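You operate a simulated robot arm through the tools that you are given. There is no shell and no other tool. Be economical: measure what you need, move in short steps, check, and stop when the job is done.

You are at the controls of a simulated two-armed robot. One attempt, no reset.

JOB
Close the blue box lid. Fetch the green round insert from the top of the sample bench and set it on the top of the white tank. Take the red sleeve and put it on top of the orange mix card. Put the white cup on the steel table away on the top of the sample bench. Put the foam block marked "65" from the top of the panel bench on the shelf under the panel bench and the foam block marked "62" on the lower shelf of the packing bench. Put the filter labelled "59" from the steel table on the shelf of the steel table and the filter that says "75" on the top of the sample bench. The order is free. Set down upright: white cup, filter.

The check looks at the end state, three seconds after you hand in, the way a careful person would. Anything else that was tipped, shoved, dropped, spilled or broken makes it a failure. Lids that push on must go on centred and level and be pressed home; caps that screw on are set level and turned clockwise until they are tight.

ROBOT AND FRAMES
Two 6-joint arms with two-finger parallel grippers on one trunk, on a base that drives. Base frame: it is fixed to the floor where the robot stands at the start and does not move with it; the origin is under the middle of the robot, x ahead of it, y to its left, z up; the surface under the hand at the start is at about z = 820. Units: mm, rad, N and s.
The left shoulder is at the start at [80, 216, 1566], the right one opposite. With the tool pointing down near the work surface each hand reaches from about 100 to 680 mm from the robot's upright axis, wherever it stands, measured 20 degrees to its own side. Places, roughly: blue box lid [600, 200, 900]; filter [-1750, -250, 750]; foam block [-500, -4000, 750]; green round insert (5x5x3 cm) [600, 1300, 800]; lower shelf of the packing bench [-5300, -3400, 300]; orange mix card [-1750, -750, 250]; red sleeve [-1500, 500, 750]; shelf of the steel table [-1800, -100, 300]; shelf under the panel bench [600, -3900, 200]; top of the sample bench [500, 1000, 800]; top of the white tank [800, -1800, 1000]; white cup (6x6x8 cm) [-1600, 400, 800]. Payload 3.43 kg a hand.
Tool frame (each hand has its own): the origin (TCP) lies between the finger pads and is the grasp point; the fingertips stand 30 mm ahead of it; z points along the fingers, y is the line along which they close. The gripper opens to 94 mm. The fingers are 28 mm wide and 10 mm thick; the gripper's body (50 by 96 mm) begins 55 mm behind the TCP.
Orientation is that of the tool frame in the base frame, as a unit quaternion [w, x, y, z]. With the fingers straight down and closing along the base's y, the tool's x points along the base's -x, its y along +y and its z along -z.

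CONTROLS
- The arms move only by the tool move_arm. It takes "left_motion", "right_motion" or both (then of equal length, played together; a hand with none holds still); each is a list of rows, each a list of 7 numbers: the turn, a rotation vector about the base's x, y, z in rad, then the shift along the base's x, y, z in cm, then the opening, from 0 (shut) to 1 (fully open). In form: [[rx, ry, rz, tx, ty, tz, claw], ...]. A call has 1 to 20 rows; each row is the pose to reach, as a shift and turn from the pose commanded when the call began. A row lasts 0.2 s, in which the tool goes at most 50 mm and 0.15 rad; a call with a longer step from one row to the next is refused whole, and so is a gripper value outside its range. Where a pose cannot be reached the arm comes as near as it can. A force on the tool above 40 N (or 10 N above the force at the start of the call, whichever is more), or a blocked arm, ends the call early, and 0.2 s more pass. The fingers move at their own pace (about 72 mm/s each) and stop on an object; they squeeze with about 30 N. The grip force told is the motor's: it shows also when the fingers shut on nothing. Time passes only in rows, and 0.2 s behind the last, so rows that repeat a pose let the fingers close. It gives the time, the measured TCP pose, the force on the tool (base axes), the opening and the grip force at its end, in the units of the frame above (readings bear some noise), with the torque about the TCP (base axes, N m) and any sound that the robot's microphone picked up, and new pictures: "views" is both (left out), scene, wrist or none (wrist: the cameras of the hands that moved).
- Cameras (640 x 400 px; columns grow to the right, rows downward): "scene" is now at [96.1, 20.8, 1712.8]; the picture's right is [0.32, -0.95, 0.00], its down [-0.80, -0.27, -0.53] and it looks along [0.51, 0.17, -0.85] (base axes); focal length 279 px, centre (320, 200). "left" rides on the left gripper at [76, -14, -103] in its tool frame; the picture's right is [0.18, 0.98, 0.00], its down [-0.75, 0.14, -0.64] and it looks along [-0.63, 0.12, 0.77] (tool axes); focal length 243 px, centre (320, 200). "right" rides on the right gripper at [76, 14, -102] in its tool frame; the picture's right is [-0.18, 0.98, 0.00], its down [-0.75, -0.14, -0.64] and it looks along [-0.63, -0.12, 0.77] (tool axes); focal length 243 px, centre (320, 200). There is no depth. A picture from a camera that has moved, and an enlarged one, comes with that camera's place and axes in the base frame and with its lens.
- slide_trunk(by): slides the trunk up (or, below 0, down) by that many mm; the arms and the scene camera ride with it, the base frame stays. It gives what a move gives, with no picture.
- roll_base(legs): drives the robot by 1 to 6 legs, each [ahead, left, turn to the left] in mm, mm and rad, along the robot's own axes; the way and the turn of a leg run together, so that a leg with both is an arc; at most 1500 mm and 3.142 rad a leg. The arms and the cameras ride along, it lands a little off, and it stops where it bumps. It gives what a move gives, and a new picture of the scene camera.
- aim_head(pan, tilt): turns the head with the scene camera to pan (to the left, within 1.501 rad either way) and tilt (down, from -0.506 to 1.204), counted from straight ahead of the robot. It gives what a move gives, and a new picture of the scene camera.
- zoom(camera, box): a new picture of the part [left, top, right, bottom] of that camera's present view, enlarged. The clock stands still meanwhile.
- job_done(): hands the job in; it is judged then, once.

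Go step by step. Nothing tells you exact positions but the pictures and the camera data: compare them with the known pose of the tool, close in by small moves and look again before you grip or let go. The budget is 217 turns and 260 pictures, counting those below and the enlarged ones. Unless the task says otherwise, let go and move clear before handing in.

The tools are called as a command line: name --argument value ..., lists and objects as JSON in quotes. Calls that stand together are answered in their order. move_arm: Moves the arms, as the interface text tells. Its arguments: {"type":"object","properties":{"left_motion":{"type":"array","items":{"type":"array","items":{"type":"number"}}},"right_motion":{"type":"array","items":{"type":"array","items":{"type":"number"}}},"views":{"type":"string","enum":["both","scene","wrist","none"]}},"required":[]} The other tools are called the same way: slide_trunk (by) slides the trunk up or down; roll_base (legs) drives the base; aim_head (pan, tilt) turns the head that bears the scene camera; zoom (camera, box) takes an enlarged picture of a part of a camera's view; job_done () hands the job in.

At the start:

```text
clock: 0.0
left_tool_pos: [311.2, 420.7, 998.2]
left_ee_rot: [0.001, -0.001, 1.0, 0.002]
left_force: [0.4, 0.1, -0.2]
left_moment: [-0.01, 0.02, -0.01]
left_gripper_width: 93.8
left_grip_force: 0.0
right_tool_pos: [590.7, 26.3, 1024.7]
right_ee_rot: [0.0, 0.0, 1.0, 0.001]
right_force: [-0.7, 0.4, 0.2]
right_moment: [0.04, 0.04, -0.02]
right_gripper_width: 93.7
right_grip_force: 0.1
trunk travel left (down, up): [-796.0, 44.0]
robot x, y, heading: [-4.5, 1.9, -0.001]
head pan, tilt: [0.323, 1.009]
```

scene: 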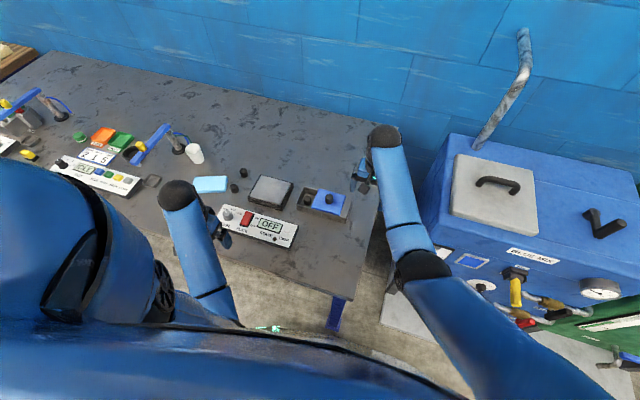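
right: 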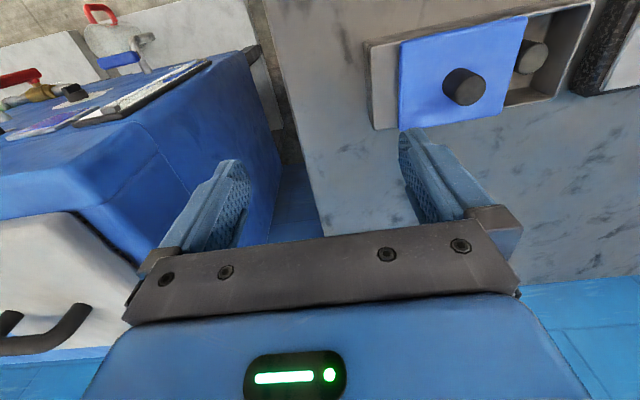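
left: 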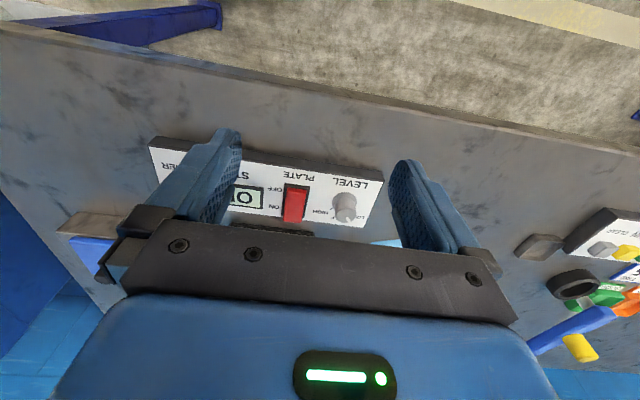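

I see the blue lid with a knob on a small box near the bench's right end, partly open. I'll zoom on it and on the bench.

zoom --camera "scene" --box '[220, 150, 380, 250]'

zoom --camera "scene" --box '[0, 80, 220, 218]'

zoom --camera "right" --box '[340, 0, 640, 188]'

```text
4.00 times, centred on (300, 200) of scene
camera zoom: at [96.1, 20.8, 1712.8], right [0.32, -0.95, 0.0], down [-0.8, -0.27, -0.53], along [0.51, 0.17, -0.85], focal length 1115 px, centre (400, 200)
```

zoom: 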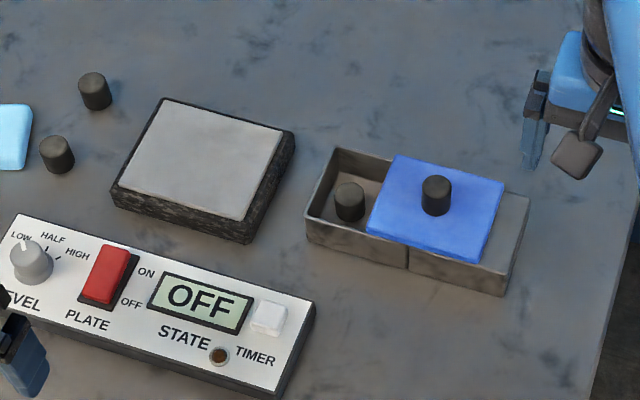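

```text
2.90 times, centred on (110, 149) of scene
camera zoom: at [96.1, 20.8, 1712.8], right [0.32, -0.95, 0.0], down [-0.8, -0.27, -0.53], along [0.51, 0.17, -0.85], focal length 808 px, centre (929, 348)
```

zoom: 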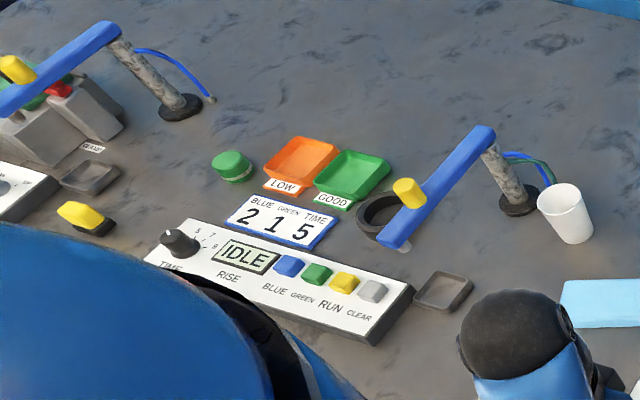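

```text
2.13 times, centred on (490, 94) of right
camera zoom: at [514.2, 41.4, 1127.2], right [0.18, 0.98, 0.0], down [0.75, -0.14, 0.64], along [0.63, -0.12, -0.77], focal length 516 px, centre (-42, 426)
```

zoom: 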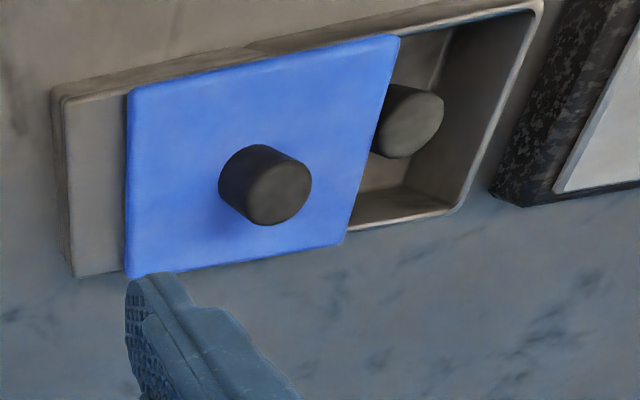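

The box is aligned with y; the lid knob is at about (608,158) and must slide toward +y. I move the right hand above it.

move_arm --right_motion '[[0, 0, 0, 0.5, 4, -1, 1], [0, 0, 0, 1, 8, -2, 1], [0, 0, 0, 1.7, 12, -3, 1], [0, 0, 0, 1.7, 13.2, -4, 0.6], [0, 0, 0, 1.7, 13.2, -4, 0.6]]'

```text
clock: 1.2
left_tool_pos: [310.6, 419.4, 999.2]
left_ee_rot: [0.002, 0.0, 1.0, 0.003]
left_force: [-0.1, -0.8, -0.5]
left_moment: [0.0, -0.01, 0.02]
left_gripper_width: 94.0
left_grip_force: 0.1
right_tool_pos: [592.2, 149.1, 989.0]
right_ee_rot: [0.0, 0.0, 1.0, 0.0]
right_force: [-0.6, 0.3, -0.3]
right_moment: [-0.01, -0.01, -0.02]
right_gripper_width: 56.2
right_grip_force: 0.0
right hand out of reach, approached as far as the arm can: row 3, 4, 5
trunk travel left (down, up): [-796.0, 44.0]
robot x, y, heading: [-0.2, 0.4, -0.005]
head pan, tilt: [0.323, 1.009]
camera scene: at [96.2, 20.2, 1712.8], right [0.32, -0.95, 0.0], down [-0.8, -0.27, -0.53], along [0.51, 0.17, -0.85], focal length 279 px, centre (320, 200)
camera right: at [515.5, 163.6, 1091.7], right [0.18, 0.98, 0.0], down [0.75, -0.14, 0.64], along [0.63, -0.12, -0.77], focal length 243 px, centre (320, 200)
```

scene: 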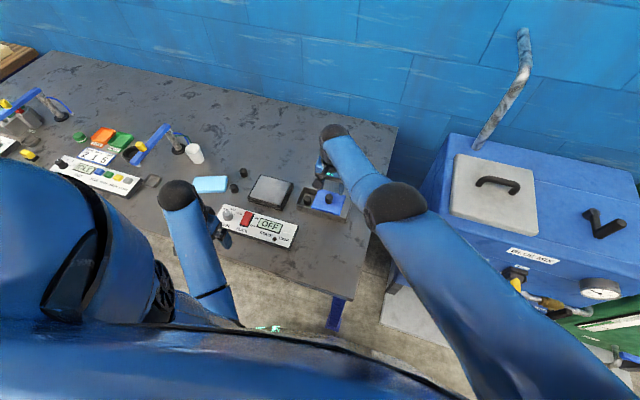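
right: 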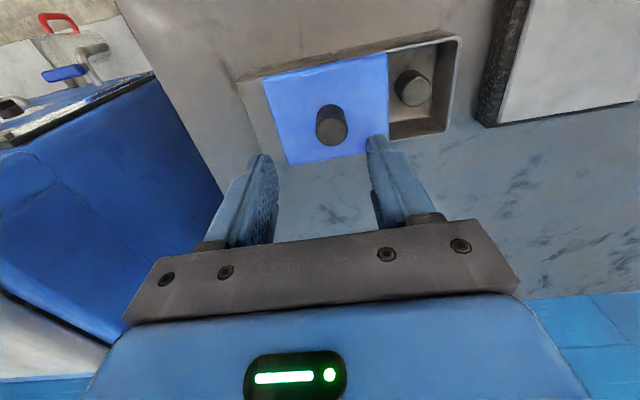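

The right hand is at its reach edge; knob confirmed at about (606,157). I shift the base 150 mm left so the right hand reaches better.

roll_base --legs '[[0, 160, 0]]'

move_arm --right_motion '[[0, 0, 0, 0.5, -4, 0, 0.6], [0, 0, 0, 0.7, -8, 0, 0.6], [0, 0, 0, 1.0, -12, 0, 0.6], [0, 0, 0, 1.3, -15.2, 0, 0.6], [0, 0, 0, 1.3, -15.2, 0, 0.6]]' --views "wrist"

```text
clock: 2.6
left_tool_pos: [312.7, 576.2, 1000.2]
left_ee_rot: [0.001, 0.002, 1.0, 0.002]
left_force: [0.1, 0.4, -0.6]
left_moment: [-0.01, 0.0, 0.02]
left_gripper_width: 93.7
left_grip_force: 0.2
right_tool_pos: [592.8, 303.9, 989.5]
right_ee_rot: [0.0, 0.001, 1.0, 0.001]
right_force: [-0.1, -0.1, 0.5]
right_moment: [0.02, 0.0, 0.02]
right_gripper_width: 56.5
right_grip_force: 0.0
trunk travel left (down, up): [-796.0, 44.0]
robot x, y, heading: [1.0, 158.4, -0.005]
head pan, tilt: [0.323, 1.009]
camera scene: at [96.4, 175.8, 1712.9], right [0.31, -0.95, 0.0], down [-0.8, -0.26, -0.53], along [0.51, 0.17, -0.85], focal length 279 px, centre (320, 200)
```

scene: 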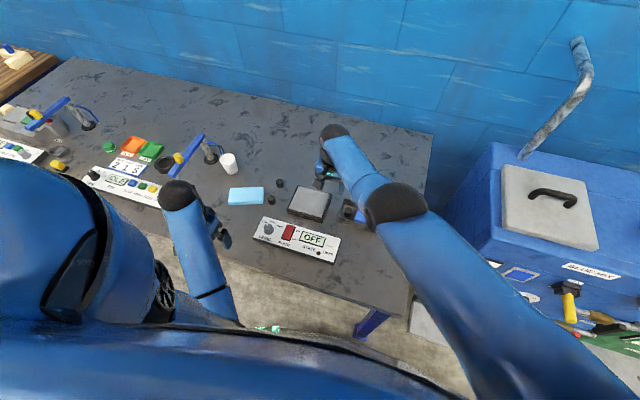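

```text
clock: 3.8
left_tool_pos: [312.5, 578.0, 998.9]
left_ee_rot: [0.002, 0.002, 1.0, 0.002]
left_force: [-0.3, -0.7, 0.2]
left_moment: [0.0, 0.0, 0.01]
left_gripper_width: 93.8
left_grip_force: 0.1
right_tool_pos: [605.5, 150.6, 989.4]
right_ee_rot: [0.0, 0.002, 1.0, 0.0]
right_force: [-0.7, -0.1, -1.0]
right_moment: [0.0, 0.05, -0.01]
right_gripper_width: 56.2
right_grip_force: 0.1
trunk travel left (down, up): [-796.0, 44.0]
robot x, y, heading: [-1.7, 162.0, -0.007]
head pan, tilt: [0.323, 1.009]
camera right: at [528.6, 165.8, 1091.3], right [0.19, 0.98, 0.0], down [0.75, -0.14, 0.64], along [0.63, -0.12, -0.77], focal length 243 px, centre (320, 200)
```

right: 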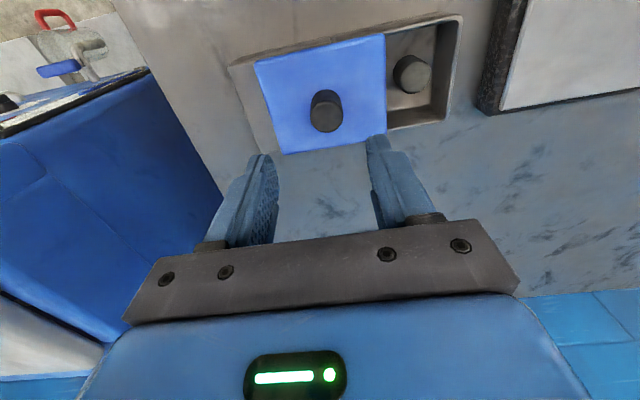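

Knob triangulated at (604,156,881). I descend around it to fingertip height about 873 and grip.

move_arm --right_motion '[[0, 0, 0, 0, 0.6, -3, 0.6], [0, 0, 0, 0, 0.6, -6, 0.6], [0, 0, 0, 0, 0.6, -8.5, 0.6], [0, 0, 0, 0, 0.6, -8.5, 0.6]]' --views "wrist"

```text
clock: 4.8
left_tool_pos: [310.1, 578.9, 998.9]
left_ee_rot: [0.004, 0.002, 1.0, 0.002]
left_force: [-0.8, -0.2, 0.0]
left_moment: [0.02, 0.01, -0.03]
left_gripper_width: 94.0
left_grip_force: 0.0
right_tool_pos: [606.8, 159.8, 908.7]
right_ee_rot: [0.003, 0.002, 1.0, 0.0]
right_force: [-5.6, 0.4, 35.5]
right_moment: [-0.92, 0.58, 0.24]
right_gripper_width: 56.5
right_grip_force: 0.4
trunk travel left (down, up): [-796.0, 44.0]
robot x, y, heading: [0.1, 162.5, -0.003]
head pan, tilt: [0.323, 1.009]
camera right: at [529.6, 175.6, 1010.1], right [0.19, 0.98, 0.0], down [0.75, -0.14, 0.65], along [0.64, -0.12, -0.76], focal length 243 px, centre (320, 200)
```

right: 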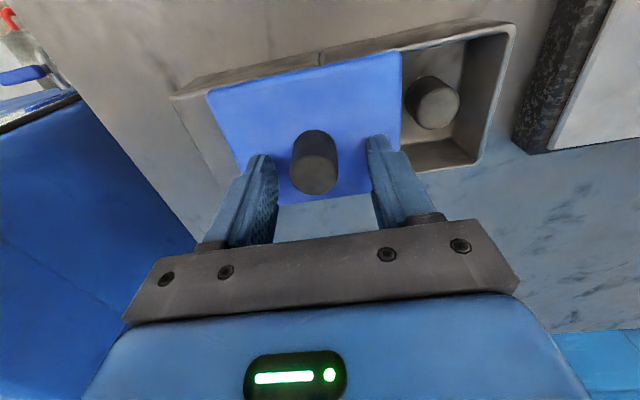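

Fingertips touched the lid at z≈878. I raise slightly, then close on the knob.

move_arm --right_motion '[[0, 0, 0, 0, 0, 0.9, 0.6], [0, 0, 0, -0.2, 0, 0.9, 0.3], [0, 0, 0, -0.2, 0, 0.9, 0.1], [0, 0, 0, -0.2, 0, 0.9, 0.1], [0, 0, 0, -0.2, 0, 0.9, 0.1]]' --views "wrist"

```text
clock: 6.0
left_tool_pos: [314.3, 578.4, 998.9]
left_ee_rot: [0.0, 0.001, 1.0, 0.002]
left_force: [1.0, -0.1, 0.3]
left_moment: [0.0, 0.02, 0.03]
left_gripper_width: 94.0
left_grip_force: 0.0
right_tool_pos: [603.0, 159.1, 911.0]
right_ee_rot: [-0.003, 0.001, 1.0, 0.0]
right_force: [-4.8, -0.6, -17.4]
right_moment: [0.64, -1.14, -0.11]
right_gripper_width: 25.7
right_grip_force: 45.1
trunk travel left (down, up): [-796.0, 44.0]
robot x, y, heading: [-0.2, 165.4, -0.002]
head pan, tilt: [0.323, 1.009]
camera right: at [527.3, 174.4, 1013.8], right [0.19, 0.98, 0.0], down [0.76, -0.14, 0.64], along [0.63, -0.12, -0.77], focal length 243 px, centre (320, 200)
```

right: 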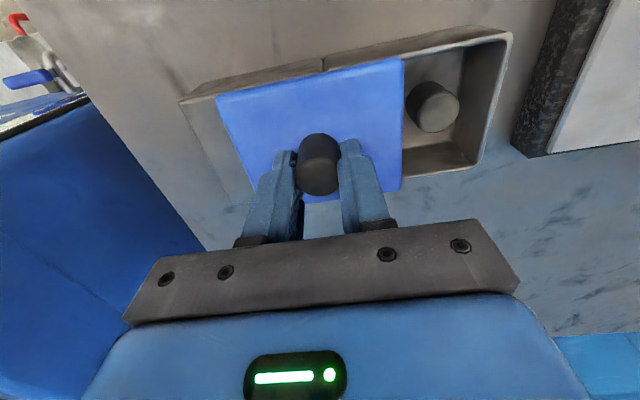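

Knob gripped; now slide toward +y, stopping on resistance.

move_arm --right_motion '[[0, 0, 0, 0, 0.8, -0.15, 0.1], [0, 0, 0, 0, 1.6, -0.15, 0.1], [0, 0, 0, 0, 2.4, -0.15, 0.1], [0, 0, 0, 0, 3.2, -0.15, 0.1], [0, 0, 0, 0, 4.0, -0.15, 0.1], [0, 0, 0, 0, 4.6, -0.15, 0.1], [0, 0, 0, 0, 5.2, -0.15, 0.1], [0, 0, 0, 0, 5.8, -0.15, 0.1], [0, 0, 0, 0, 6.4, -0.15, 0.1]]' --views "wrist"

```text
clock: 8.0
left_tool_pos: [317.4, 576.3, 997.2]
left_ee_rot: [0.0, 0.002, 1.0, 0.003]
left_force: [-0.3, -0.3, 0.4]
left_moment: [0.02, 0.01, -0.02]
left_gripper_width: 94.2
left_grip_force: 0.1
right_tool_pos: [603.6, 218.8, 912.0]
right_ee_rot: [-0.002, 0.003, 1.0, -0.001]
right_force: [9.2, -3.6, -25.8]
right_moment: [-0.56, 0.5, -0.03]
right_gripper_width: 25.6
right_grip_force: 45.2
right hand out of reach, approached as far as the arm can: row 9
trunk travel left (down, up): [-796.0, 44.0]
robot x, y, heading: [3.0, 156.8, -0.011]
head pan, tilt: [0.323, 1.009]
camera right: at [527.1, 234.3, 1014.1], right [0.19, 0.98, 0.0], down [0.75, -0.15, 0.64], along [0.63, -0.12, -0.77], focal length 243 px, centre (320, 200)
```

right: 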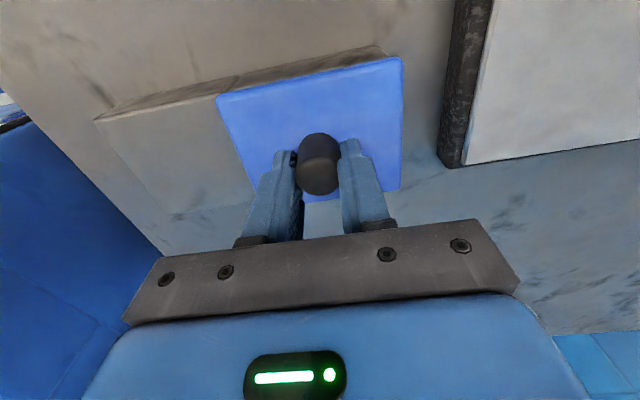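

The lid now seems to cover the opening; I check closely.

zoom --camera "right" --box '[180, 20, 440, 210]'

```text
2.11 times, centred on (310, 115) of right
camera zoom: at [527.1, 234.3, 1014.1], right [0.19, 0.98, 0.0], down [0.75, -0.15, 0.64], along [0.63, -0.12, -0.77], focal length 511 px, centre (341, 379)
```

zoom: 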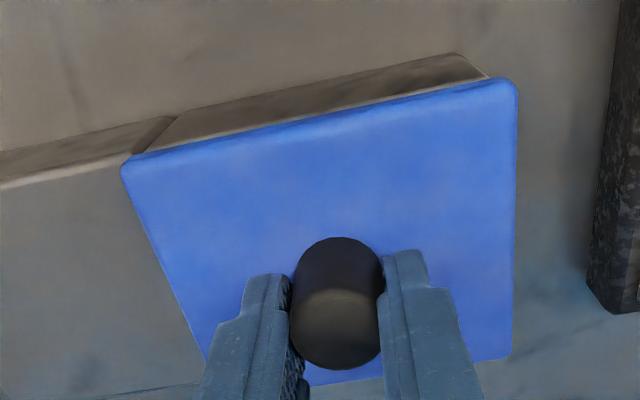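

Looks about covered, but reach ended the slide, not a stop. I release, rise, and shift the base so I can test whether it's at its end.

move_arm --right_motion '[[0, 0, 0, 0, -0.5, -0.2, 0.5], [0, 0, 0, 0, -0.5, 0, 0.6], [0, 0, 0, 0, -0.5, 3, 0.6], [0, 0, 0, 0, -0.5, 6, 0.6], [0, 0, 0, 0, -0.5, 9, 0.6]]' --views "none"

roll_base --legs '[[0, 120, 0]]'

move_arm --right_motion '[[0, 0, 0, 0, -5, 0, 0.6], [0, 0, 0, 0, -9, 0, 0.6], [0, 0, 0, 0, -12, 0, 0.6], [0, 0, 0, 0, -12, 0, 0.6]]' --views "wrist"

```text
clock: 9.2
left_tool_pos: [311.8, 578.6, 998.8]
left_ee_rot: [0.002, 0.002, 1.0, 0.002]
left_force: [0.3, -0.4, -0.2]
left_moment: [-0.02, 0.01, -0.01]
left_gripper_width: 94.0
left_grip_force: 0.0
right_tool_pos: [633.9, 232.1, 988.7]
right_ee_rot: [0.0, 0.002, 1.0, -0.001]
right_force: [-0.2, 0.1, -0.4]
right_moment: [-0.01, -0.02, 0.0]
right_gripper_width: 56.3
right_grip_force: 0.1
right hand out of reach, approached as far as the arm can: row 3, 4, 5
trunk travel left (down, up): [-796.0, 44.0]
robot x, y, heading: [0.1, 160.1, -0.003]
head pan, tilt: [0.323, 1.009]
```

```text
clock: 10.4
left_tool_pos: [315.0, 687.3, 1001.3]
left_ee_rot: [0.001, 0.004, 1.0, 0.004]
left_force: [0.3, -0.7, -0.2]
left_moment: [0.04, -0.03, 0.0]
left_gripper_width: 93.8
left_grip_force: 0.1
right_tool_pos: [634.8, 340.8, 988.5]
right_ee_rot: [-0.001, 0.004, 1.0, 0.003]
right_force: [-0.1, 0.7, 0.3]
right_moment: [0.04, 0.0, -0.01]
right_gripper_width: 56.4
right_grip_force: 0.0
trunk travel left (down, up): [-796.0, 44.0]
robot x, y, heading: [-0.1, 277.1, -0.01]
head pan, tilt: [0.323, 1.009]
camera scene: at [96.7, 286.8, 1713.0], right [0.31, -0.95, 0.0], down [-0.8, -0.26, -0.53], along [0.51, 0.17, -0.85], focal length 279 px, centre (320, 200)
```

scene: 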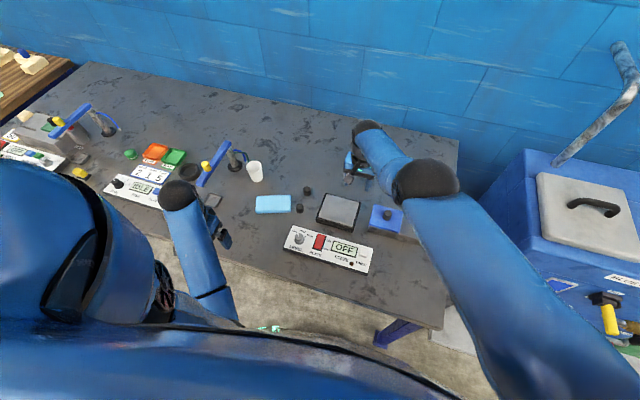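

```text
clock: 11.4
left_tool_pos: [313.9, 694.5, 997.3]
left_ee_rot: [0.001, 0.002, 1.0, 0.0]
left_force: [-0.1, -0.7, 0.4]
left_moment: [-0.02, -0.01, 0.02]
left_gripper_width: 94.0
left_grip_force: 0.1
right_tool_pos: [671.4, 235.2, 974.1]
right_ee_rot: [-0.002, 0.003, 1.0, -0.001]
right_force: [-0.1, 0.0, 0.4]
right_moment: [0.0, 0.0, 0.02]
right_gripper_width: 56.4
right_grip_force: 0.1
right hand out of reach, approached as far as the arm can: row 1, 2, 3, 4
trunk travel left (down, up): [-796.0, 44.0]
robot x, y, heading: [1.4, 275.0, -0.004]
head pan, tilt: [0.323, 1.009]
camera right: at [596.0, 251.8, 1076.4], right [0.19, 0.98, 0.0], down [0.75, -0.14, 0.64], along [0.63, -0.12, -0.77], focal length 243 px, centre (320, 200)
```

right: 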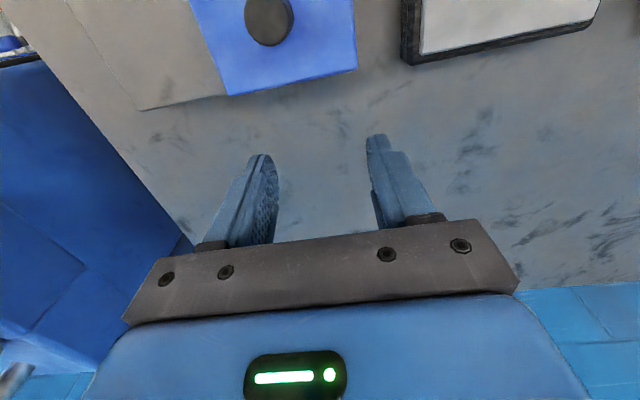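

The arm drifted forward at its reach limit. I bring it back to just −y side of the knob with closed fingers, up high first.

move_arm --right_motion '[[0, 0, 0, -2, -3, 0, 0.3], [0, 0, 0, -4, -5, 0, 0.1], [0, 0, 0, -6.7, -6.5, 0, 0.0], [0, 0, 0, -6.7, -6.5, 0, 0.0], [0, 0, 0, -6.7, -6.5, 0, 0.0]]' --views "wrist"

```text
clock: 12.6
left_tool_pos: [314.3, 692.2, 998.1]
left_ee_rot: [0.001, 0.003, 1.0, 0.002]
left_force: [0.4, 0.1, 0.4]
left_moment: [-0.02, 0.02, 0.0]
left_gripper_width: 94.0
left_grip_force: 0.0
right_tool_pos: [669.3, 186.7, 943.3]
right_ee_rot: [-0.001, 0.003, 1.0, -0.001]
right_force: [0.6, 0.0, -0.6]
right_moment: [0.0, 0.05, 0.01]
right_gripper_width: 0.0
right_grip_force: 30.1
right hand out of reach, approached as far as the arm can: row 1, 2, 3, 4, 5
trunk travel left (down, up): [-796.0, 44.0]
robot x, y, heading: [0.4, 276.1, -0.005]
head pan, tilt: [0.323, 1.009]
camera right: at [593.3, 201.4, 1046.2], right [0.19, 0.98, 0.0], down [0.75, -0.15, 0.64], along [0.63, -0.12, -0.77], focal length 243 px, centre (320, 200)
```

right: 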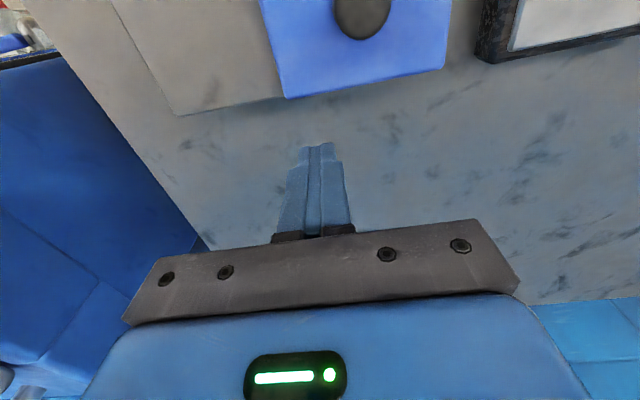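

The right arm seems stuck at a joint limit. I try moving it up and outward to free it.

move_arm --right_motion '[[0, 0, 0, -1, -4, 2, 0.0], [0, 0, 0, -2, -8, 4, 0.0], [0, 0, 0, -4, -12, 6, 0.0], [0, 0, 0, -6, -16, 8, 0.0], [0, 0, 0, -8, -20, 8, 0.0], [0, 0, 0, -12, -23, 8, 0.0], [0, 0, 0, -16, -26, 8, 0.0], [0, 0, 0, -20, -28, 8, 0.0]]' --views "scene"

```text
clock: 14.4
left_tool_pos: [313.2, 690.7, 999.3]
left_ee_rot: [0.002, 0.002, 1.0, 0.002]
left_force: [-0.8, -0.6, -0.3]
left_moment: [-0.04, -0.01, 0.01]
left_gripper_width: 93.9
left_grip_force: 0.0
right_tool_pos: [662.0, -91.0, 940.2]
right_ee_rot: [-0.002, 0.004, 1.0, 0.0]
right_force: [0.8, -0.2, 0.3]
right_moment: [-0.01, 0.02, -0.01]
right_gripper_width: 0.1
right_grip_force: 30.1
right hand out of reach, approached as far as the arm can: row 1, 2, 3, 4, 5, 6, 7, 8
trunk travel left (down, up): [-796.0, 44.0]
robot x, y, heading: [-0.3, 273.4, -0.007]
head pan, tilt: [0.323, 1.009]
camera scene: at [96.6, 293.3, 1712.9], right [0.31, -0.95, 0.0], down [-0.8, -0.26, -0.53], along [0.51, 0.17, -0.85], focal length 279 px, centre (320, 200)
```

scene: 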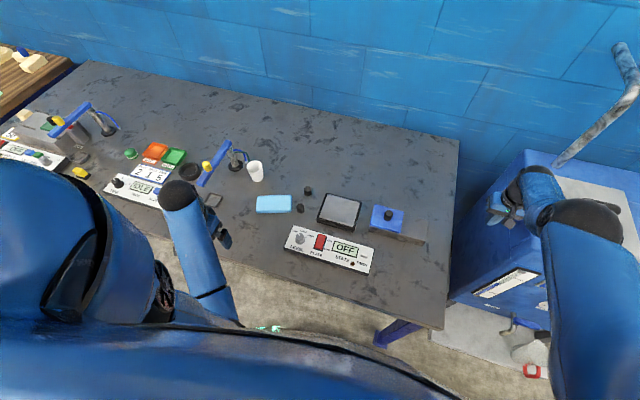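

The right arm won't pull inward, probably a near-straight singular pose. I try a tilt that brings the wrist toward the body while rising.

move_arm --right_motion '[[0, -0.15, 0, 0, 2, 0, 0.0], [0, -0.3, 0, -2, 4, 1, 0.0], [0, -0.45, 0, -5, 6, 2, 0.0], [0, -0.45, 0, -9, 6, 4, 0.0], [0, -0.45, 0, -13, 6, 6, 0.0]]' --views "none"

```text
clock: 15.6
left_tool_pos: [314.6, 692.8, 998.5]
left_ee_rot: [0.002, 0.003, 1.0, 0.002]
left_force: [-0.4, 0.0, 0.0]
left_moment: [0.03, 0.03, 0.0]
left_gripper_width: 94.0
left_grip_force: 0.2
right_tool_pos: [714.4, -63.6, 890.7]
right_ee_rot: [0.222, 0.004, 0.975, -0.001]
right_force: [-0.1, -0.8, 0.4]
right_moment: [-0.02, -0.02, 0.01]
right_gripper_width: 0.0
right_grip_force: 29.9
right hand out of reach, approached as far as the arm can: row 1, 2, 3, 4, 5
trunk travel left (down, up): [-796.0, 44.0]
robot x, y, heading: [5.1, 276.7, -0.004]
head pan, tilt: [0.323, 1.009]
```

The wrist appears locked on the max-reach sphere. I rotate the tool the other way with an inward target to bend the elbow.

move_arm --right_motion '[[0, 0.15, 0, -3, 1, 3, 0.0], [0, 0.3, 0, -6, 2, 5, 0.0], [0, 0.45, 0, -10, 3, 7, 0.0], [0, 0.6, 0, -14, 4, 9, 0.0], [0, 0.75, 0, -18, 5, 10, 0.0], [0, 0.9, 0, -22, 6, 10, 0.0], [0, 0.9, 0, -26, 6, 10, 0.0]]' --views "scene"

```text
clock: 17.2
left_tool_pos: [314.9, 692.3, 999.3]
left_ee_rot: [0.002, 0.004, 1.0, 0.002]
left_force: [0.3, 0.2, 0.4]
left_moment: [0.0, 0.02, 0.01]
left_gripper_width: 93.8
left_grip_force: 0.1
right_tool_pos: [571.9, -19.5, 933.9]
right_ee_rot: [-0.226, 0.002, 0.974, -0.002]
right_force: [0.0, 0.1, -0.4]
right_moment: [0.02, -0.01, 0.03]
right_gripper_width: 0.2
right_grip_force: 29.9
right hand out of reach, approached as far as the arm can: row 1, 2, 3, 4, 5, 6, 7
trunk travel left (down, up): [-796.0, 44.0]
robot x, y, heading: [0.5, 274.6, -0.005]
head pan, tilt: [0.323, 1.009]
camera scene: at [96.9, 294.3, 1712.9], right [0.31, -0.95, 0.0], down [-0.8, -0.26, -0.53], along [0.51, 0.17, -0.85], focal length 279 px, centre (320, 200)
```

scene: 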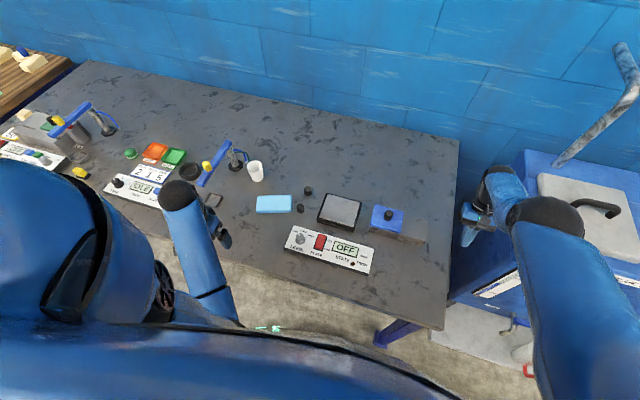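

Still stuck. I test whether outward motion is possible, to learn which limit this is.

move_arm --right_motion '[[0, 0, 0, 3, 0, 0, 0.0], [0, 0, 0, 6, 0, 0, 0.0], [0, 0, 0, 9, 0, 0, 0.0]]' --views "none"

```text
clock: 18.0
left_tool_pos: [314.8, 691.8, 997.6]
left_ee_rot: [0.002, 0.003, 1.0, 0.002]
left_force: [-0.2, 0.1, 0.3]
left_moment: [-0.02, -0.01, 0.0]
left_gripper_width: 94.0
left_grip_force: 0.1
right_tool_pos: [593.5, -11.1, 967.6]
right_ee_rot: [-0.224, 0.003, 0.975, -0.001]
right_force: [0.7, 0.4, 0.0]
right_moment: [0.01, 0.01, 0.0]
right_gripper_width: 0.0
right_grip_force: 30.7
right hand out of reach, approached as far as the arm can: row 1, 2, 3
trunk travel left (down, up): [-796.0, 44.0]
robot x, y, heading: [2.2, 278.9, -0.005]
head pan, tilt: [0.323, 1.009]
```

Confirmed straight-arm singularity. I try a pure upward move, which mixes tangential and inward.

move_arm --right_motion '[[0, -0.1, 0, 2, 0, 4, 0.0], [0, -0.2, 0, 4, 0, 8, 0.0], [0, -0.3, 0, 5, 0, 12, 0.0], [0, -0.4, 0, 5, 0, 16, 0.0], [0, -0.45, 0, 5, 0, 20, 0.0], [0, -0.45, 0, 5, 0, 24, 0.0]]' --views "none"

```text
clock: 19.4
left_tool_pos: [314.8, 693.2, 997.7]
left_ee_rot: [0.001, 0.003, 1.0, 0.002]
left_force: [1.2, -0.5, -0.1]
left_moment: [0.0, 0.0, 0.01]
left_gripper_width: 94.0
left_grip_force: 0.0
right_tool_pos: [695.8, -19.2, 1178.9]
right_ee_rot: [0.0, 0.004, 1.0, -0.001]
right_force: [-0.5, 0.0, -0.1]
right_moment: [0.01, -0.02, -0.03]
right_gripper_width: 0.0
right_grip_force: 30.0
right hand out of reach, approached as far as the arm can: row 4, 5, 6
trunk travel left (down, up): [-796.0, 44.0]
robot x, y, heading: [1.4, 271.3, -0.004]
head pan, tilt: [0.323, 1.009]
```

Rows 1–3 were reached — freed partially. I continue with up then inward.

move_arm --right_motion '[[0, 0, 0, 0, -4, 2, 0.0], [0, 0, 0, 0, -8, 4, 0.0], [0, 0, 0, -3, -10, 6, 0.0], [0, 0, 0, -7, -10, 8, 0.0], [0, 0, 0, -11, -10, 10, 0.0], [0, 0, 0, -15, -10, 10, 0.0], [0, 0, 0, -19, -10, 8, 0.0]]' --views "none"

```text
clock: 21.0
left_tool_pos: [314.9, 691.7, 998.1]
left_ee_rot: [0.002, 0.003, 1.0, 0.002]
left_force: [0.4, -0.4, -0.4]
left_moment: [0.0, 0.01, 0.04]
left_gripper_width: 94.1
left_grip_force: 0.1
right_tool_pos: [618.0, -161.1, 1125.8]
right_ee_rot: [-0.004, 0.004, 1.0, 0.001]
right_force: [-1.4, 1.2, -3.9]
right_moment: [-0.05, -0.12, -0.03]
right_gripper_width: 0.0
right_grip_force: 30.5
right hand out of reach, approached as far as the arm can: row 1, 2, 3, 4, 5, 6, 7
trunk travel left (down, up): [-796.0, 44.0]
robot x, y, heading: [0.6, 271.0, -0.008]
head pan, tilt: [0.323, 1.009]
```

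It has come inward now. Continue inward.

move_arm --right_motion '[[0, 0, 0, -3, 2, 0, 0.0], [0, 0, 0, -6, 4, 0, 0.0], [0, 0, 0, -9, 6, 0, 0.0], [0, 0, 0, -12, 8, 0, 0.0], [0, 0, 0, -12, 8, 0, 0.0]]' --views "scene"

```text
clock: 22.2
left_tool_pos: [315.5, 692.8, 998.3]
left_ee_rot: [0.001, 0.004, 1.0, 0.002]
left_force: [0.2, -0.3, 1.1]
left_moment: [0.02, -0.02, 0.01]
left_gripper_width: 93.8
left_grip_force: 0.1
right_tool_pos: [544.5, -95.2, 1049.3]
right_ee_rot: [0.0, 0.004, 1.0, -0.001]
right_force: [0.6, 0.4, -0.5]
right_moment: [0.0, 0.01, 0.0]
right_gripper_width: 0.0
right_grip_force: 30.2
right hand out of reach, approached as far as the arm can: row 1, 2, 3, 4, 5
trunk travel left (down, up): [-796.0, 44.0]
robot x, y, heading: [0.4, 275.1, -0.007]
head pan, tilt: [0.323, 1.009]
camera scene: at [97.5, 295.3, 1712.8], right [0.31, -0.95, 0.0], down [-0.8, -0.26, -0.53], along [0.51, 0.17, -0.85], focal length 279 px, centre (320, 200)
```

scene: 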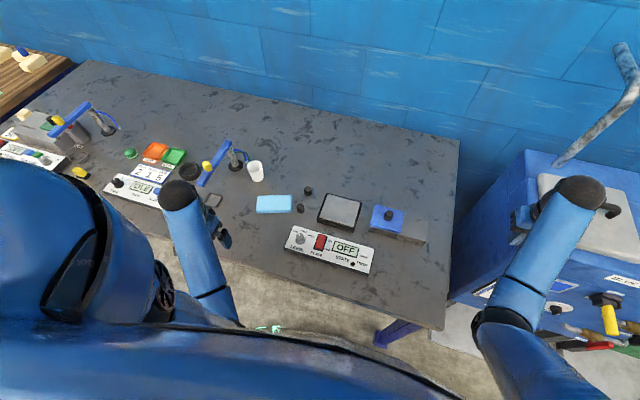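

The elbow is back in its normal configuration. I move the right hand over the bench toward the −y side of the knob, at a moderate height.

move_arm --right_motion '[[0, 0, 0, 2, 4, -1, 0.0], [0, 0, 0, 4, 8, -2, 0.0], [0, 0, 0, 6, 12, -4, 0.0], [0, 0, 0, 6, 16, -5, 0.0], [0, 0, 0, 6, 20, -7, 0.0], [0, 0, 0, 6, 24, -9, 0.0], [0, 0, 0, 6, 27.5, -10, 0.0], [0, 0, 0, 6, 27.5, -10, 0.0]]' --views "wrist"

```text
clock: 24.0
left_tool_pos: [313.2, 691.3, 998.9]
left_ee_rot: [0.001, 0.004, 1.0, 0.002]
left_force: [0.2, -1.1, -0.6]
left_moment: [-0.01, 0.01, -0.01]
left_gripper_width: 94.3
left_grip_force: 0.0
right_tool_pos: [608.9, 179.4, 946.7]
right_ee_rot: [-0.001, 0.004, 1.0, -0.001]
right_force: [-0.1, -0.9, -0.4]
right_moment: [-0.01, 0.0, -0.01]
right_gripper_width: 0.0
right_grip_force: 29.7
trunk travel left (down, up): [-796.0, 44.0]
robot x, y, heading: [-0.5, 275.3, -0.008]
head pan, tilt: [0.323, 1.009]
camera right: at [533.6, 195.3, 1051.0], right [0.19, 0.98, 0.0], down [0.75, -0.15, 0.64], along [0.63, -0.12, -0.77], focal length 243 px, centre (320, 200)
```

right: 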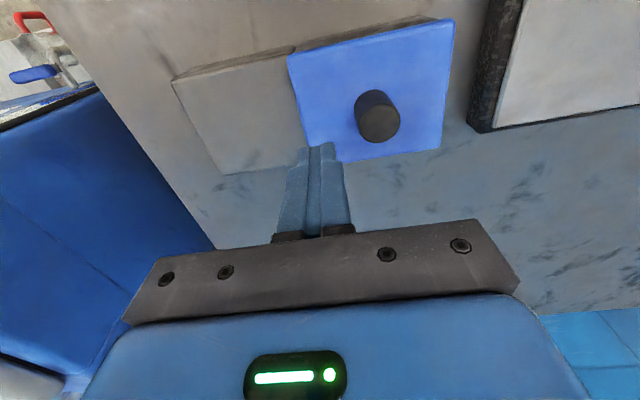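

Now lower and push the knob gently +y to find out if the lid is at its stop.

move_arm --right_motion '[[0, 0, 0, -0.5, 0, -1.7, 0.0], [0, 0, 0, -0.5, 0, -3.2, 0.0], [0, 0, 0, -0.5, 1.0, -3.2, 0.0], [0, 0, 0, -0.5, 1.6, -3.2, 0.0], [0, 0, 0, -0.5, 2.0, -3.2, 0.0], [0, 0, 0, -0.5, 2.4, -3.2, 0.0], [0, 0, 0, -0.5, 2.8, -3.2, 0.0], [0, 0, 0, -0.5, 3.2, -3.2, 0]]' --views "wrist"

```text
clock: 25.8
left_tool_pos: [314.8, 685.4, 1000.6]
left_ee_rot: [0.001, 0.005, 1.0, 0.004]
left_force: [0.5, -0.7, -0.2]
left_moment: [0.06, 0.01, 0.05]
left_gripper_width: 94.2
left_grip_force: 0.1
right_tool_pos: [603.5, 196.3, 913.5]
right_ee_rot: [-0.001, 0.008, 1.0, -0.002]
right_force: [2.8, -38.0, 2.5]
right_moment: [-0.57, 0.02, 0.14]
right_gripper_width: 0.0
right_grip_force: 30.1
trunk travel left (down, up): [-796.0, 44.0]
robot x, y, heading: [-0.4, 273.5, -0.006]
head pan, tilt: [0.323, 1.009]
camera right: at [527.7, 213.6, 1016.1], right [0.2, 0.98, 0.0], down [0.75, -0.15, 0.64], along [0.63, -0.13, -0.77], focal length 243 px, centre (320, 200)
```

right: 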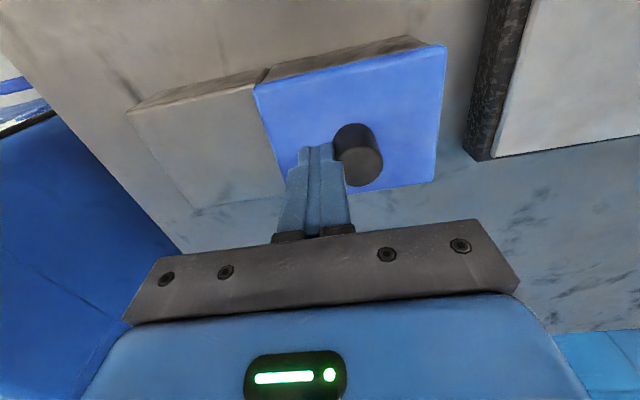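

The lid is at its hard stop: closed. I retract the right hand up and back to a tucked pose.

move_arm --right_motion '[[0, 0, 0, 0, -1, 1, 0.0], [0, 0, 0, 0, -1.5, 4, 0.3], [0, 0, 0, -2, -2, 7, 0.6], [0, 0, 0, -6, -4, 9, 1], [0, 0, 0, -10, -7, 9, 1], [0, 0, 0, -14, -10, 9, 1], [0, 0, 0, -18, -12, 9, 1], [0, 0, 0, -22, -14, 9, 1], [0, 0, 0, -26, -16, 9, 1], [0, 0, 0, -28, -16, 9, 1]]' --views "none"

aim_head --pan 0.9 --tilt 0.6

```text
clock: 28.0
left_tool_pos: [313.3, 692.1, 998.4]
left_ee_rot: [0.002, 0.003, 1.0, 0.002]
left_force: [0.1, 0.3, 0.6]
left_moment: [-0.01, 0.01, -0.01]
left_gripper_width: 94.2
left_grip_force: 0.2
right_tool_pos: [322.9, 49.1, 1001.7]
right_ee_rot: [0.001, 0.003, 1.0, -0.001]
right_force: [-1.0, 0.4, -1.0]
right_moment: [0.02, 0.02, 0.0]
right_gripper_width: 93.9
right_grip_force: 0.1
right hand out of reach, approached as far as the arm can: row 7, 8, 9
trunk travel left (down, up): [-796.0, 44.0]
robot x, y, heading: [2.5, 278.1, -0.002]
head pan, tilt: [0.323, 1.009]
```

```text
clock: 29.0
left_tool_pos: [313.9, 692.3, 998.5]
left_ee_rot: [0.001, 0.003, 1.0, 0.002]
left_force: [0.3, -0.1, 0.1]
left_moment: [-0.02, 0.0, -0.01]
left_gripper_width: 93.8
left_grip_force: 0.0
right_tool_pos: [323.0, 48.2, 1002.1]
right_ee_rot: [0.001, 0.004, 1.0, -0.001]
right_force: [-0.1, 0.2, 0.2]
right_moment: [-0.02, -0.01, -0.02]
right_gripper_width: 94.2
right_grip_force: 0.2
trunk travel left (down, up): [-796.0, 44.0]
robot x, y, heading: [-0.9, 276.1, -0.006]
head pan, tilt: [0.901, 0.6]
camera scene: at [86.8, 342.1, 1745.4], right [0.78, -0.63, 0.0], down [-0.35, -0.44, -0.82], along [0.52, 0.64, -0.57], focal length 279 px, centre (320, 200)
```

scene: 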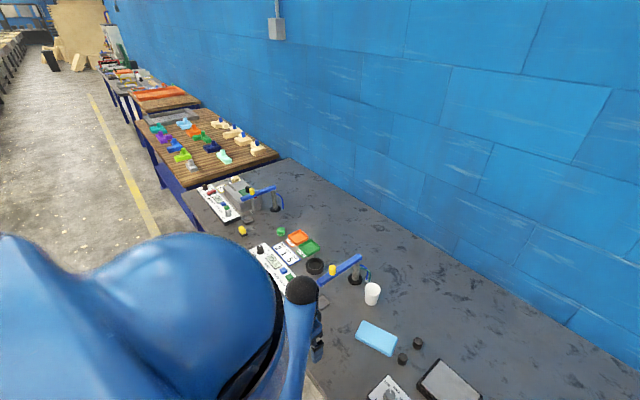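

The insert sits near (585,1290) on this bench, floor clear. I drive left along the bench.

roll_base --legs '[[0, 860, 0]]'

aim_head --pan 0.2 --tilt 0.95

```text
clock: 33.6
left_tool_pos: [326.3, 1555.4, 999.4]
left_ee_rot: [0.002, 0.008, 1.0, 0.002]
left_force: [-0.2, 0.9, 0.0]
left_moment: [0.01, -0.02, 0.0]
left_gripper_width: 94.0
left_grip_force: 0.1
right_tool_pos: [330.8, 911.7, 1001.9]
right_ee_rot: [0.0, 0.008, 1.0, 0.001]
right_force: [0.1, -0.2, -0.2]
right_moment: [0.05, 0.01, -0.01]
right_gripper_width: 93.9
right_grip_force: 0.1
trunk travel left (down, up): [-796.0, 44.0]
robot x, y, heading: [5.1, 1140.3, -0.015]
head pan, tilt: [0.901, 0.6]
camera scene: at [95.3, 1206.2, 1745.5], right [0.78, -0.63, 0.0], down [-0.36, -0.44, -0.83], along [0.52, 0.64, -0.56], focal length 279 px, centre (320, 200)
```

scene: 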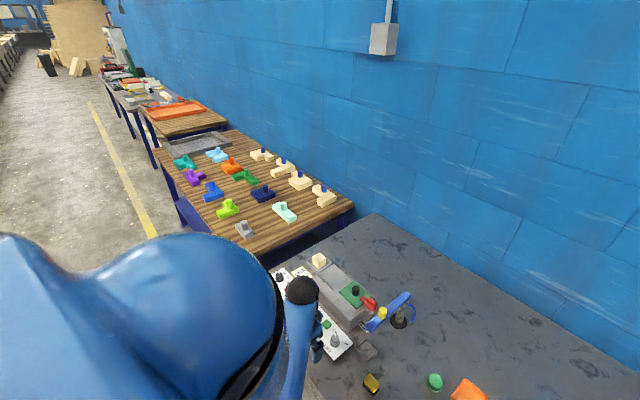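

```text
clock: 34.7
left_tool_pos: [325.8, 1555.3, 997.2]
left_ee_rot: [0.002, 0.006, 1.0, 0.002]
left_force: [-0.1, -0.4, -0.1]
left_moment: [-0.01, -0.05, -0.03]
left_gripper_width: 93.9
left_grip_force: 0.2
right_tool_pos: [329.6, 911.9, 1001.4]
right_ee_rot: [0.001, 0.008, 1.0, 0.0]
right_force: [-0.8, 0.0, 1.1]
right_moment: [-0.04, -0.01, 0.0]
right_gripper_width: 94.0
right_grip_force: 0.0
trunk travel left (down, up): [-796.0, 44.0]
robot x, y, heading: [4.9, 1141.2, -0.017]
head pan, tilt: [0.201, 0.949]
camera scene: at [111.0, 1153.0, 1717.1], right [0.19, -0.98, 0.0], down [-0.8, -0.15, -0.58], along [0.57, 0.11, -0.81], focal length 279 px, centre (320, 200)
```

scene: 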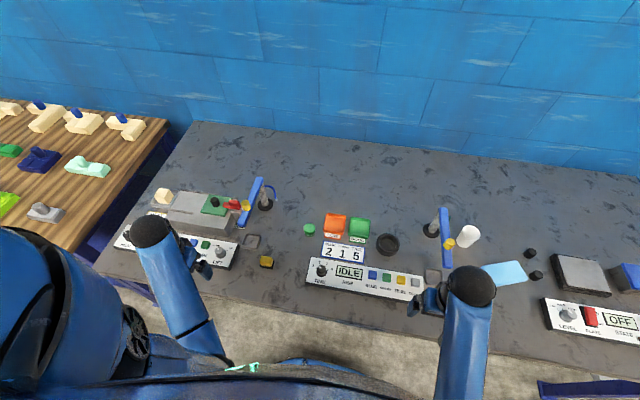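

Insert estimated at (598,1283). I bring the left hand along the bench front, then forward over it.

move_arm --left_motion '[[0, 0, 0, 0, -5, 0, 1], [0, 0, 0, 0, -10, 0, 1], [0, 0, 0, 0, -15, 0, 1], [0, 0, 0, 0, -20, 0, 1], [0, 0, 0, 0, -24, 0, 0.9], [0, 0, 0, 3, -27, 0, 0.8], [0, 0, 0, 7, -27, 0, 0.75], [0, 0, 0, 11, -27, 0, 0.75], [0, 0, 0, 15, -27, -1, 0.75], [0, 0, 0, 19, -27, -2, 0.75], [0, 0, 0, 23, -27, -3, 0.75], [0, 0, 0, 25, -27, -4, 0.75], [0, 0, 0, 25, -27, -4, 0.75]]' --views "wrist"

```text
clock: 37.5
left_tool_pos: [576.8, 1285.8, 958.3]
left_ee_rot: [0.002, 0.007, 1.0, 0.001]
left_force: [-0.2, -0.3, 0.8]
left_moment: [-0.01, 0.04, 0.0]
left_gripper_width: 70.6
left_grip_force: 0.1
right_tool_pos: [329.6, 912.6, 1002.2]
right_ee_rot: [0.001, 0.008, 1.0, -0.001]
right_force: [0.2, 0.0, -0.7]
right_moment: [-0.01, 0.0, 0.01]
right_gripper_width: 94.0
right_grip_force: 0.1
trunk travel left (down, up): [-796.0, 44.0]
robot x, y, heading: [11.7, 1141.8, -0.011]
head pan, tilt: [0.201, 0.949]
camera left: at [501.5, 1272.4, 1059.8], right [-0.17, 0.99, 0.0], down [0.75, 0.13, 0.65], along [0.64, 0.11, -0.76], focal length 243 px, centre (320, 200)
```

left: 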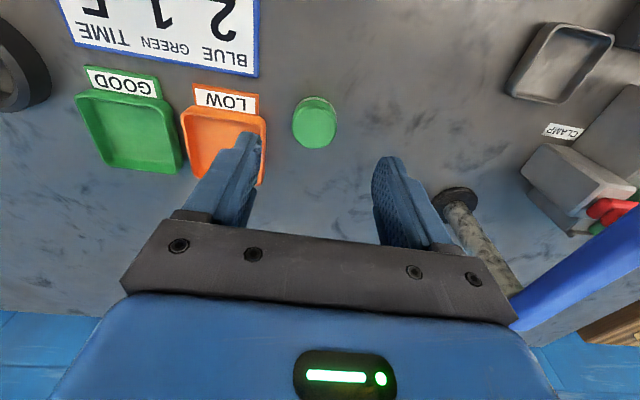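

Insert at about (592,1283). Descend with TCP to 858 and grip.

move_arm --left_motion '[[0, 0, 0, 1.0, -0.3, -4, 0.75], [0, 0, 0, 1.5, -0.3, -7, 0.75], [0, 0, 0, 1.5, -0.3, -10, 0.75], [0, 0, 0, 1.5, -0.3, -10, 0.75]]' --views "wrist"

```text
clock: 38.3
left_tool_pos: [591.1, 1281.7, 870.5]
left_ee_rot: [0.0, 0.01, 1.0, 0.0]
left_force: [0.4, -0.1, 0.5]
left_moment: [-0.02, -0.03, -0.01]
left_gripper_width: 70.3
left_grip_force: 0.1
right_tool_pos: [327.9, 912.9, 1002.6]
right_ee_rot: [0.002, 0.007, 1.0, -0.001]
right_force: [0.8, -0.5, 0.1]
right_moment: [-0.04, 0.0, -0.01]
right_gripper_width: 94.1
right_grip_force: 0.0
trunk travel left (down, up): [-796.0, 44.0]
robot x, y, heading: [9.1, 1139.1, -0.013]
head pan, tilt: [0.201, 0.949]
stopped in row 3 (left hand): the force on the tool passed its limit at 75 N (the readings are from after the stop); the commanded pose is now the measured one
camera left: at [514.3, 1268.5, 972.2], right [-0.17, 0.99, 0.0], down [0.76, 0.13, 0.64], along [0.63, 0.11, -0.77], focal length 243 px, centre (320, 200)
```

left: 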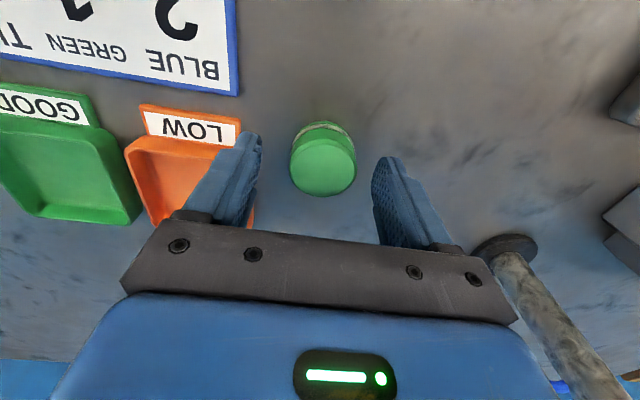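

Something touched at fingertip z≈838. I narrow the fingers and descend slowly to find out.

move_arm --left_motion '[[0, 0, 0, 0, 0, 0.6, 0.6], [0, 0, 0, 0, 0, 0.6, 0.58], [0, 0, 0, 0, 0.1, -0.3, 0.58], [0, 0, 0, 0, 0.1, -0.6, 0.58], [0, 0, 0, 0, 0.1, -0.9, 0.58], [0, 0, 0, 0, 0.1, -1.2, 0.58]]' --views "wrist"

```text
clock: 39.7
left_tool_pos: [591.6, 1284.1, 857.1]
left_ee_rot: [-0.001, 0.01, 1.0, -0.001]
left_force: [0.1, -0.6, -0.4]
left_moment: [-0.01, -0.04, 0.01]
left_gripper_width: 54.7
left_grip_force: 0.0
right_tool_pos: [329.6, 912.3, 1002.1]
right_ee_rot: [0.002, 0.007, 1.0, -0.001]
right_force: [0.6, 0.0, 0.1]
right_moment: [0.02, 0.0, 0.01]
right_gripper_width: 93.8
right_grip_force: 0.0
trunk travel left (down, up): [-796.0, 44.0]
robot x, y, heading: [7.0, 1139.6, -0.014]
head pan, tilt: [0.201, 0.949]
camera left: at [517.3, 1270.0, 958.7], right [-0.17, 0.99, 0.0], down [0.76, 0.13, 0.64], along [0.63, 0.11, -0.77], focal length 243 px, centre (320, 200)
```

left: 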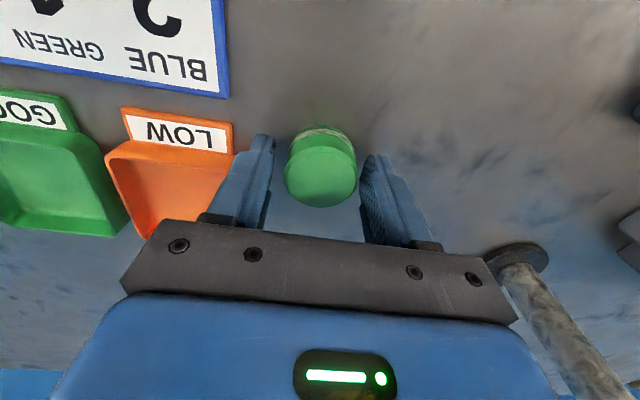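

It was the tray rim earlier; now clear. Grip the insert and lift.

move_arm --left_motion '[[0, 0, 0, 0, 0, 0, 0.35], [0, 0, 0, 0, 0, 0, 0.2], [0, 0, 0, 0, 0, 0, 0.2], [0, 0, 0, 0, 0, 0, 0.2], [0, 0, 0, 0, 0, 3, 0.2], [0, 0, 0, 0, 0, 6, 0.2], [0, 0, 0, 0, 0, 10, 0.2]]' --views "both"

```text
clock: 41.3
left_tool_pos: [589.4, 1281.5, 958.5]
left_ee_rot: [-0.002, 0.009, 1.0, 0.0]
left_force: [-0.5, 0.7, -0.7]
left_moment: [0.0, 0.01, 0.0]
left_gripper_width: 40.6
left_grip_force: 30.6
right_tool_pos: [329.9, 912.9, 1000.9]
right_ee_rot: [0.001, 0.008, 1.0, -0.001]
right_force: [0.8, -0.2, -0.9]
right_moment: [-0.01, 0.0, -0.02]
right_gripper_width: 94.0
right_grip_force: 0.1
trunk travel left (down, up): [-796.0, 44.0]
robot x, y, heading: [8.8, 1136.4, -0.018]
head pan, tilt: [0.201, 0.949]
camera scene: at [111.0, 1153.0, 1717.0], right [0.19, -0.98, 0.0], down [-0.8, -0.15, -0.58], along [0.57, 0.11, -0.81], focal length 279 px, centre (320, 200)
camera left: at [514.3, 1269.1, 1060.3], right [-0.17, 0.99, 0.0], down [0.76, 0.13, 0.64], along [0.63, 0.11, -0.77], focal length 243 px, centre (320, 200)
```

scene: 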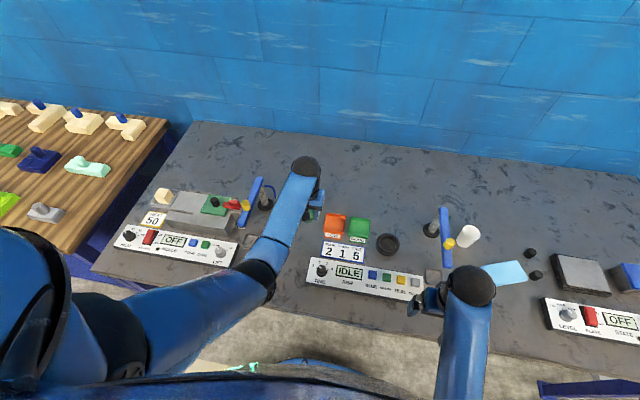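
left: 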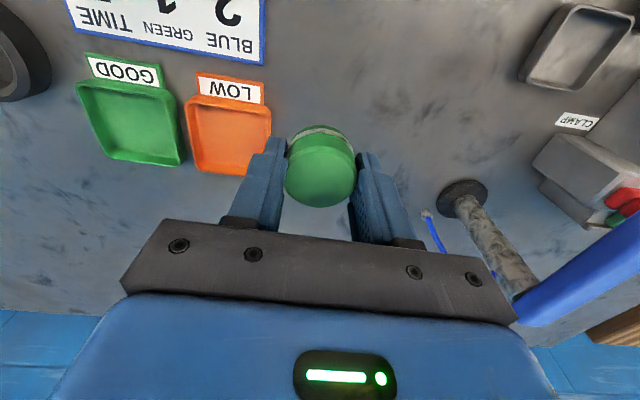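

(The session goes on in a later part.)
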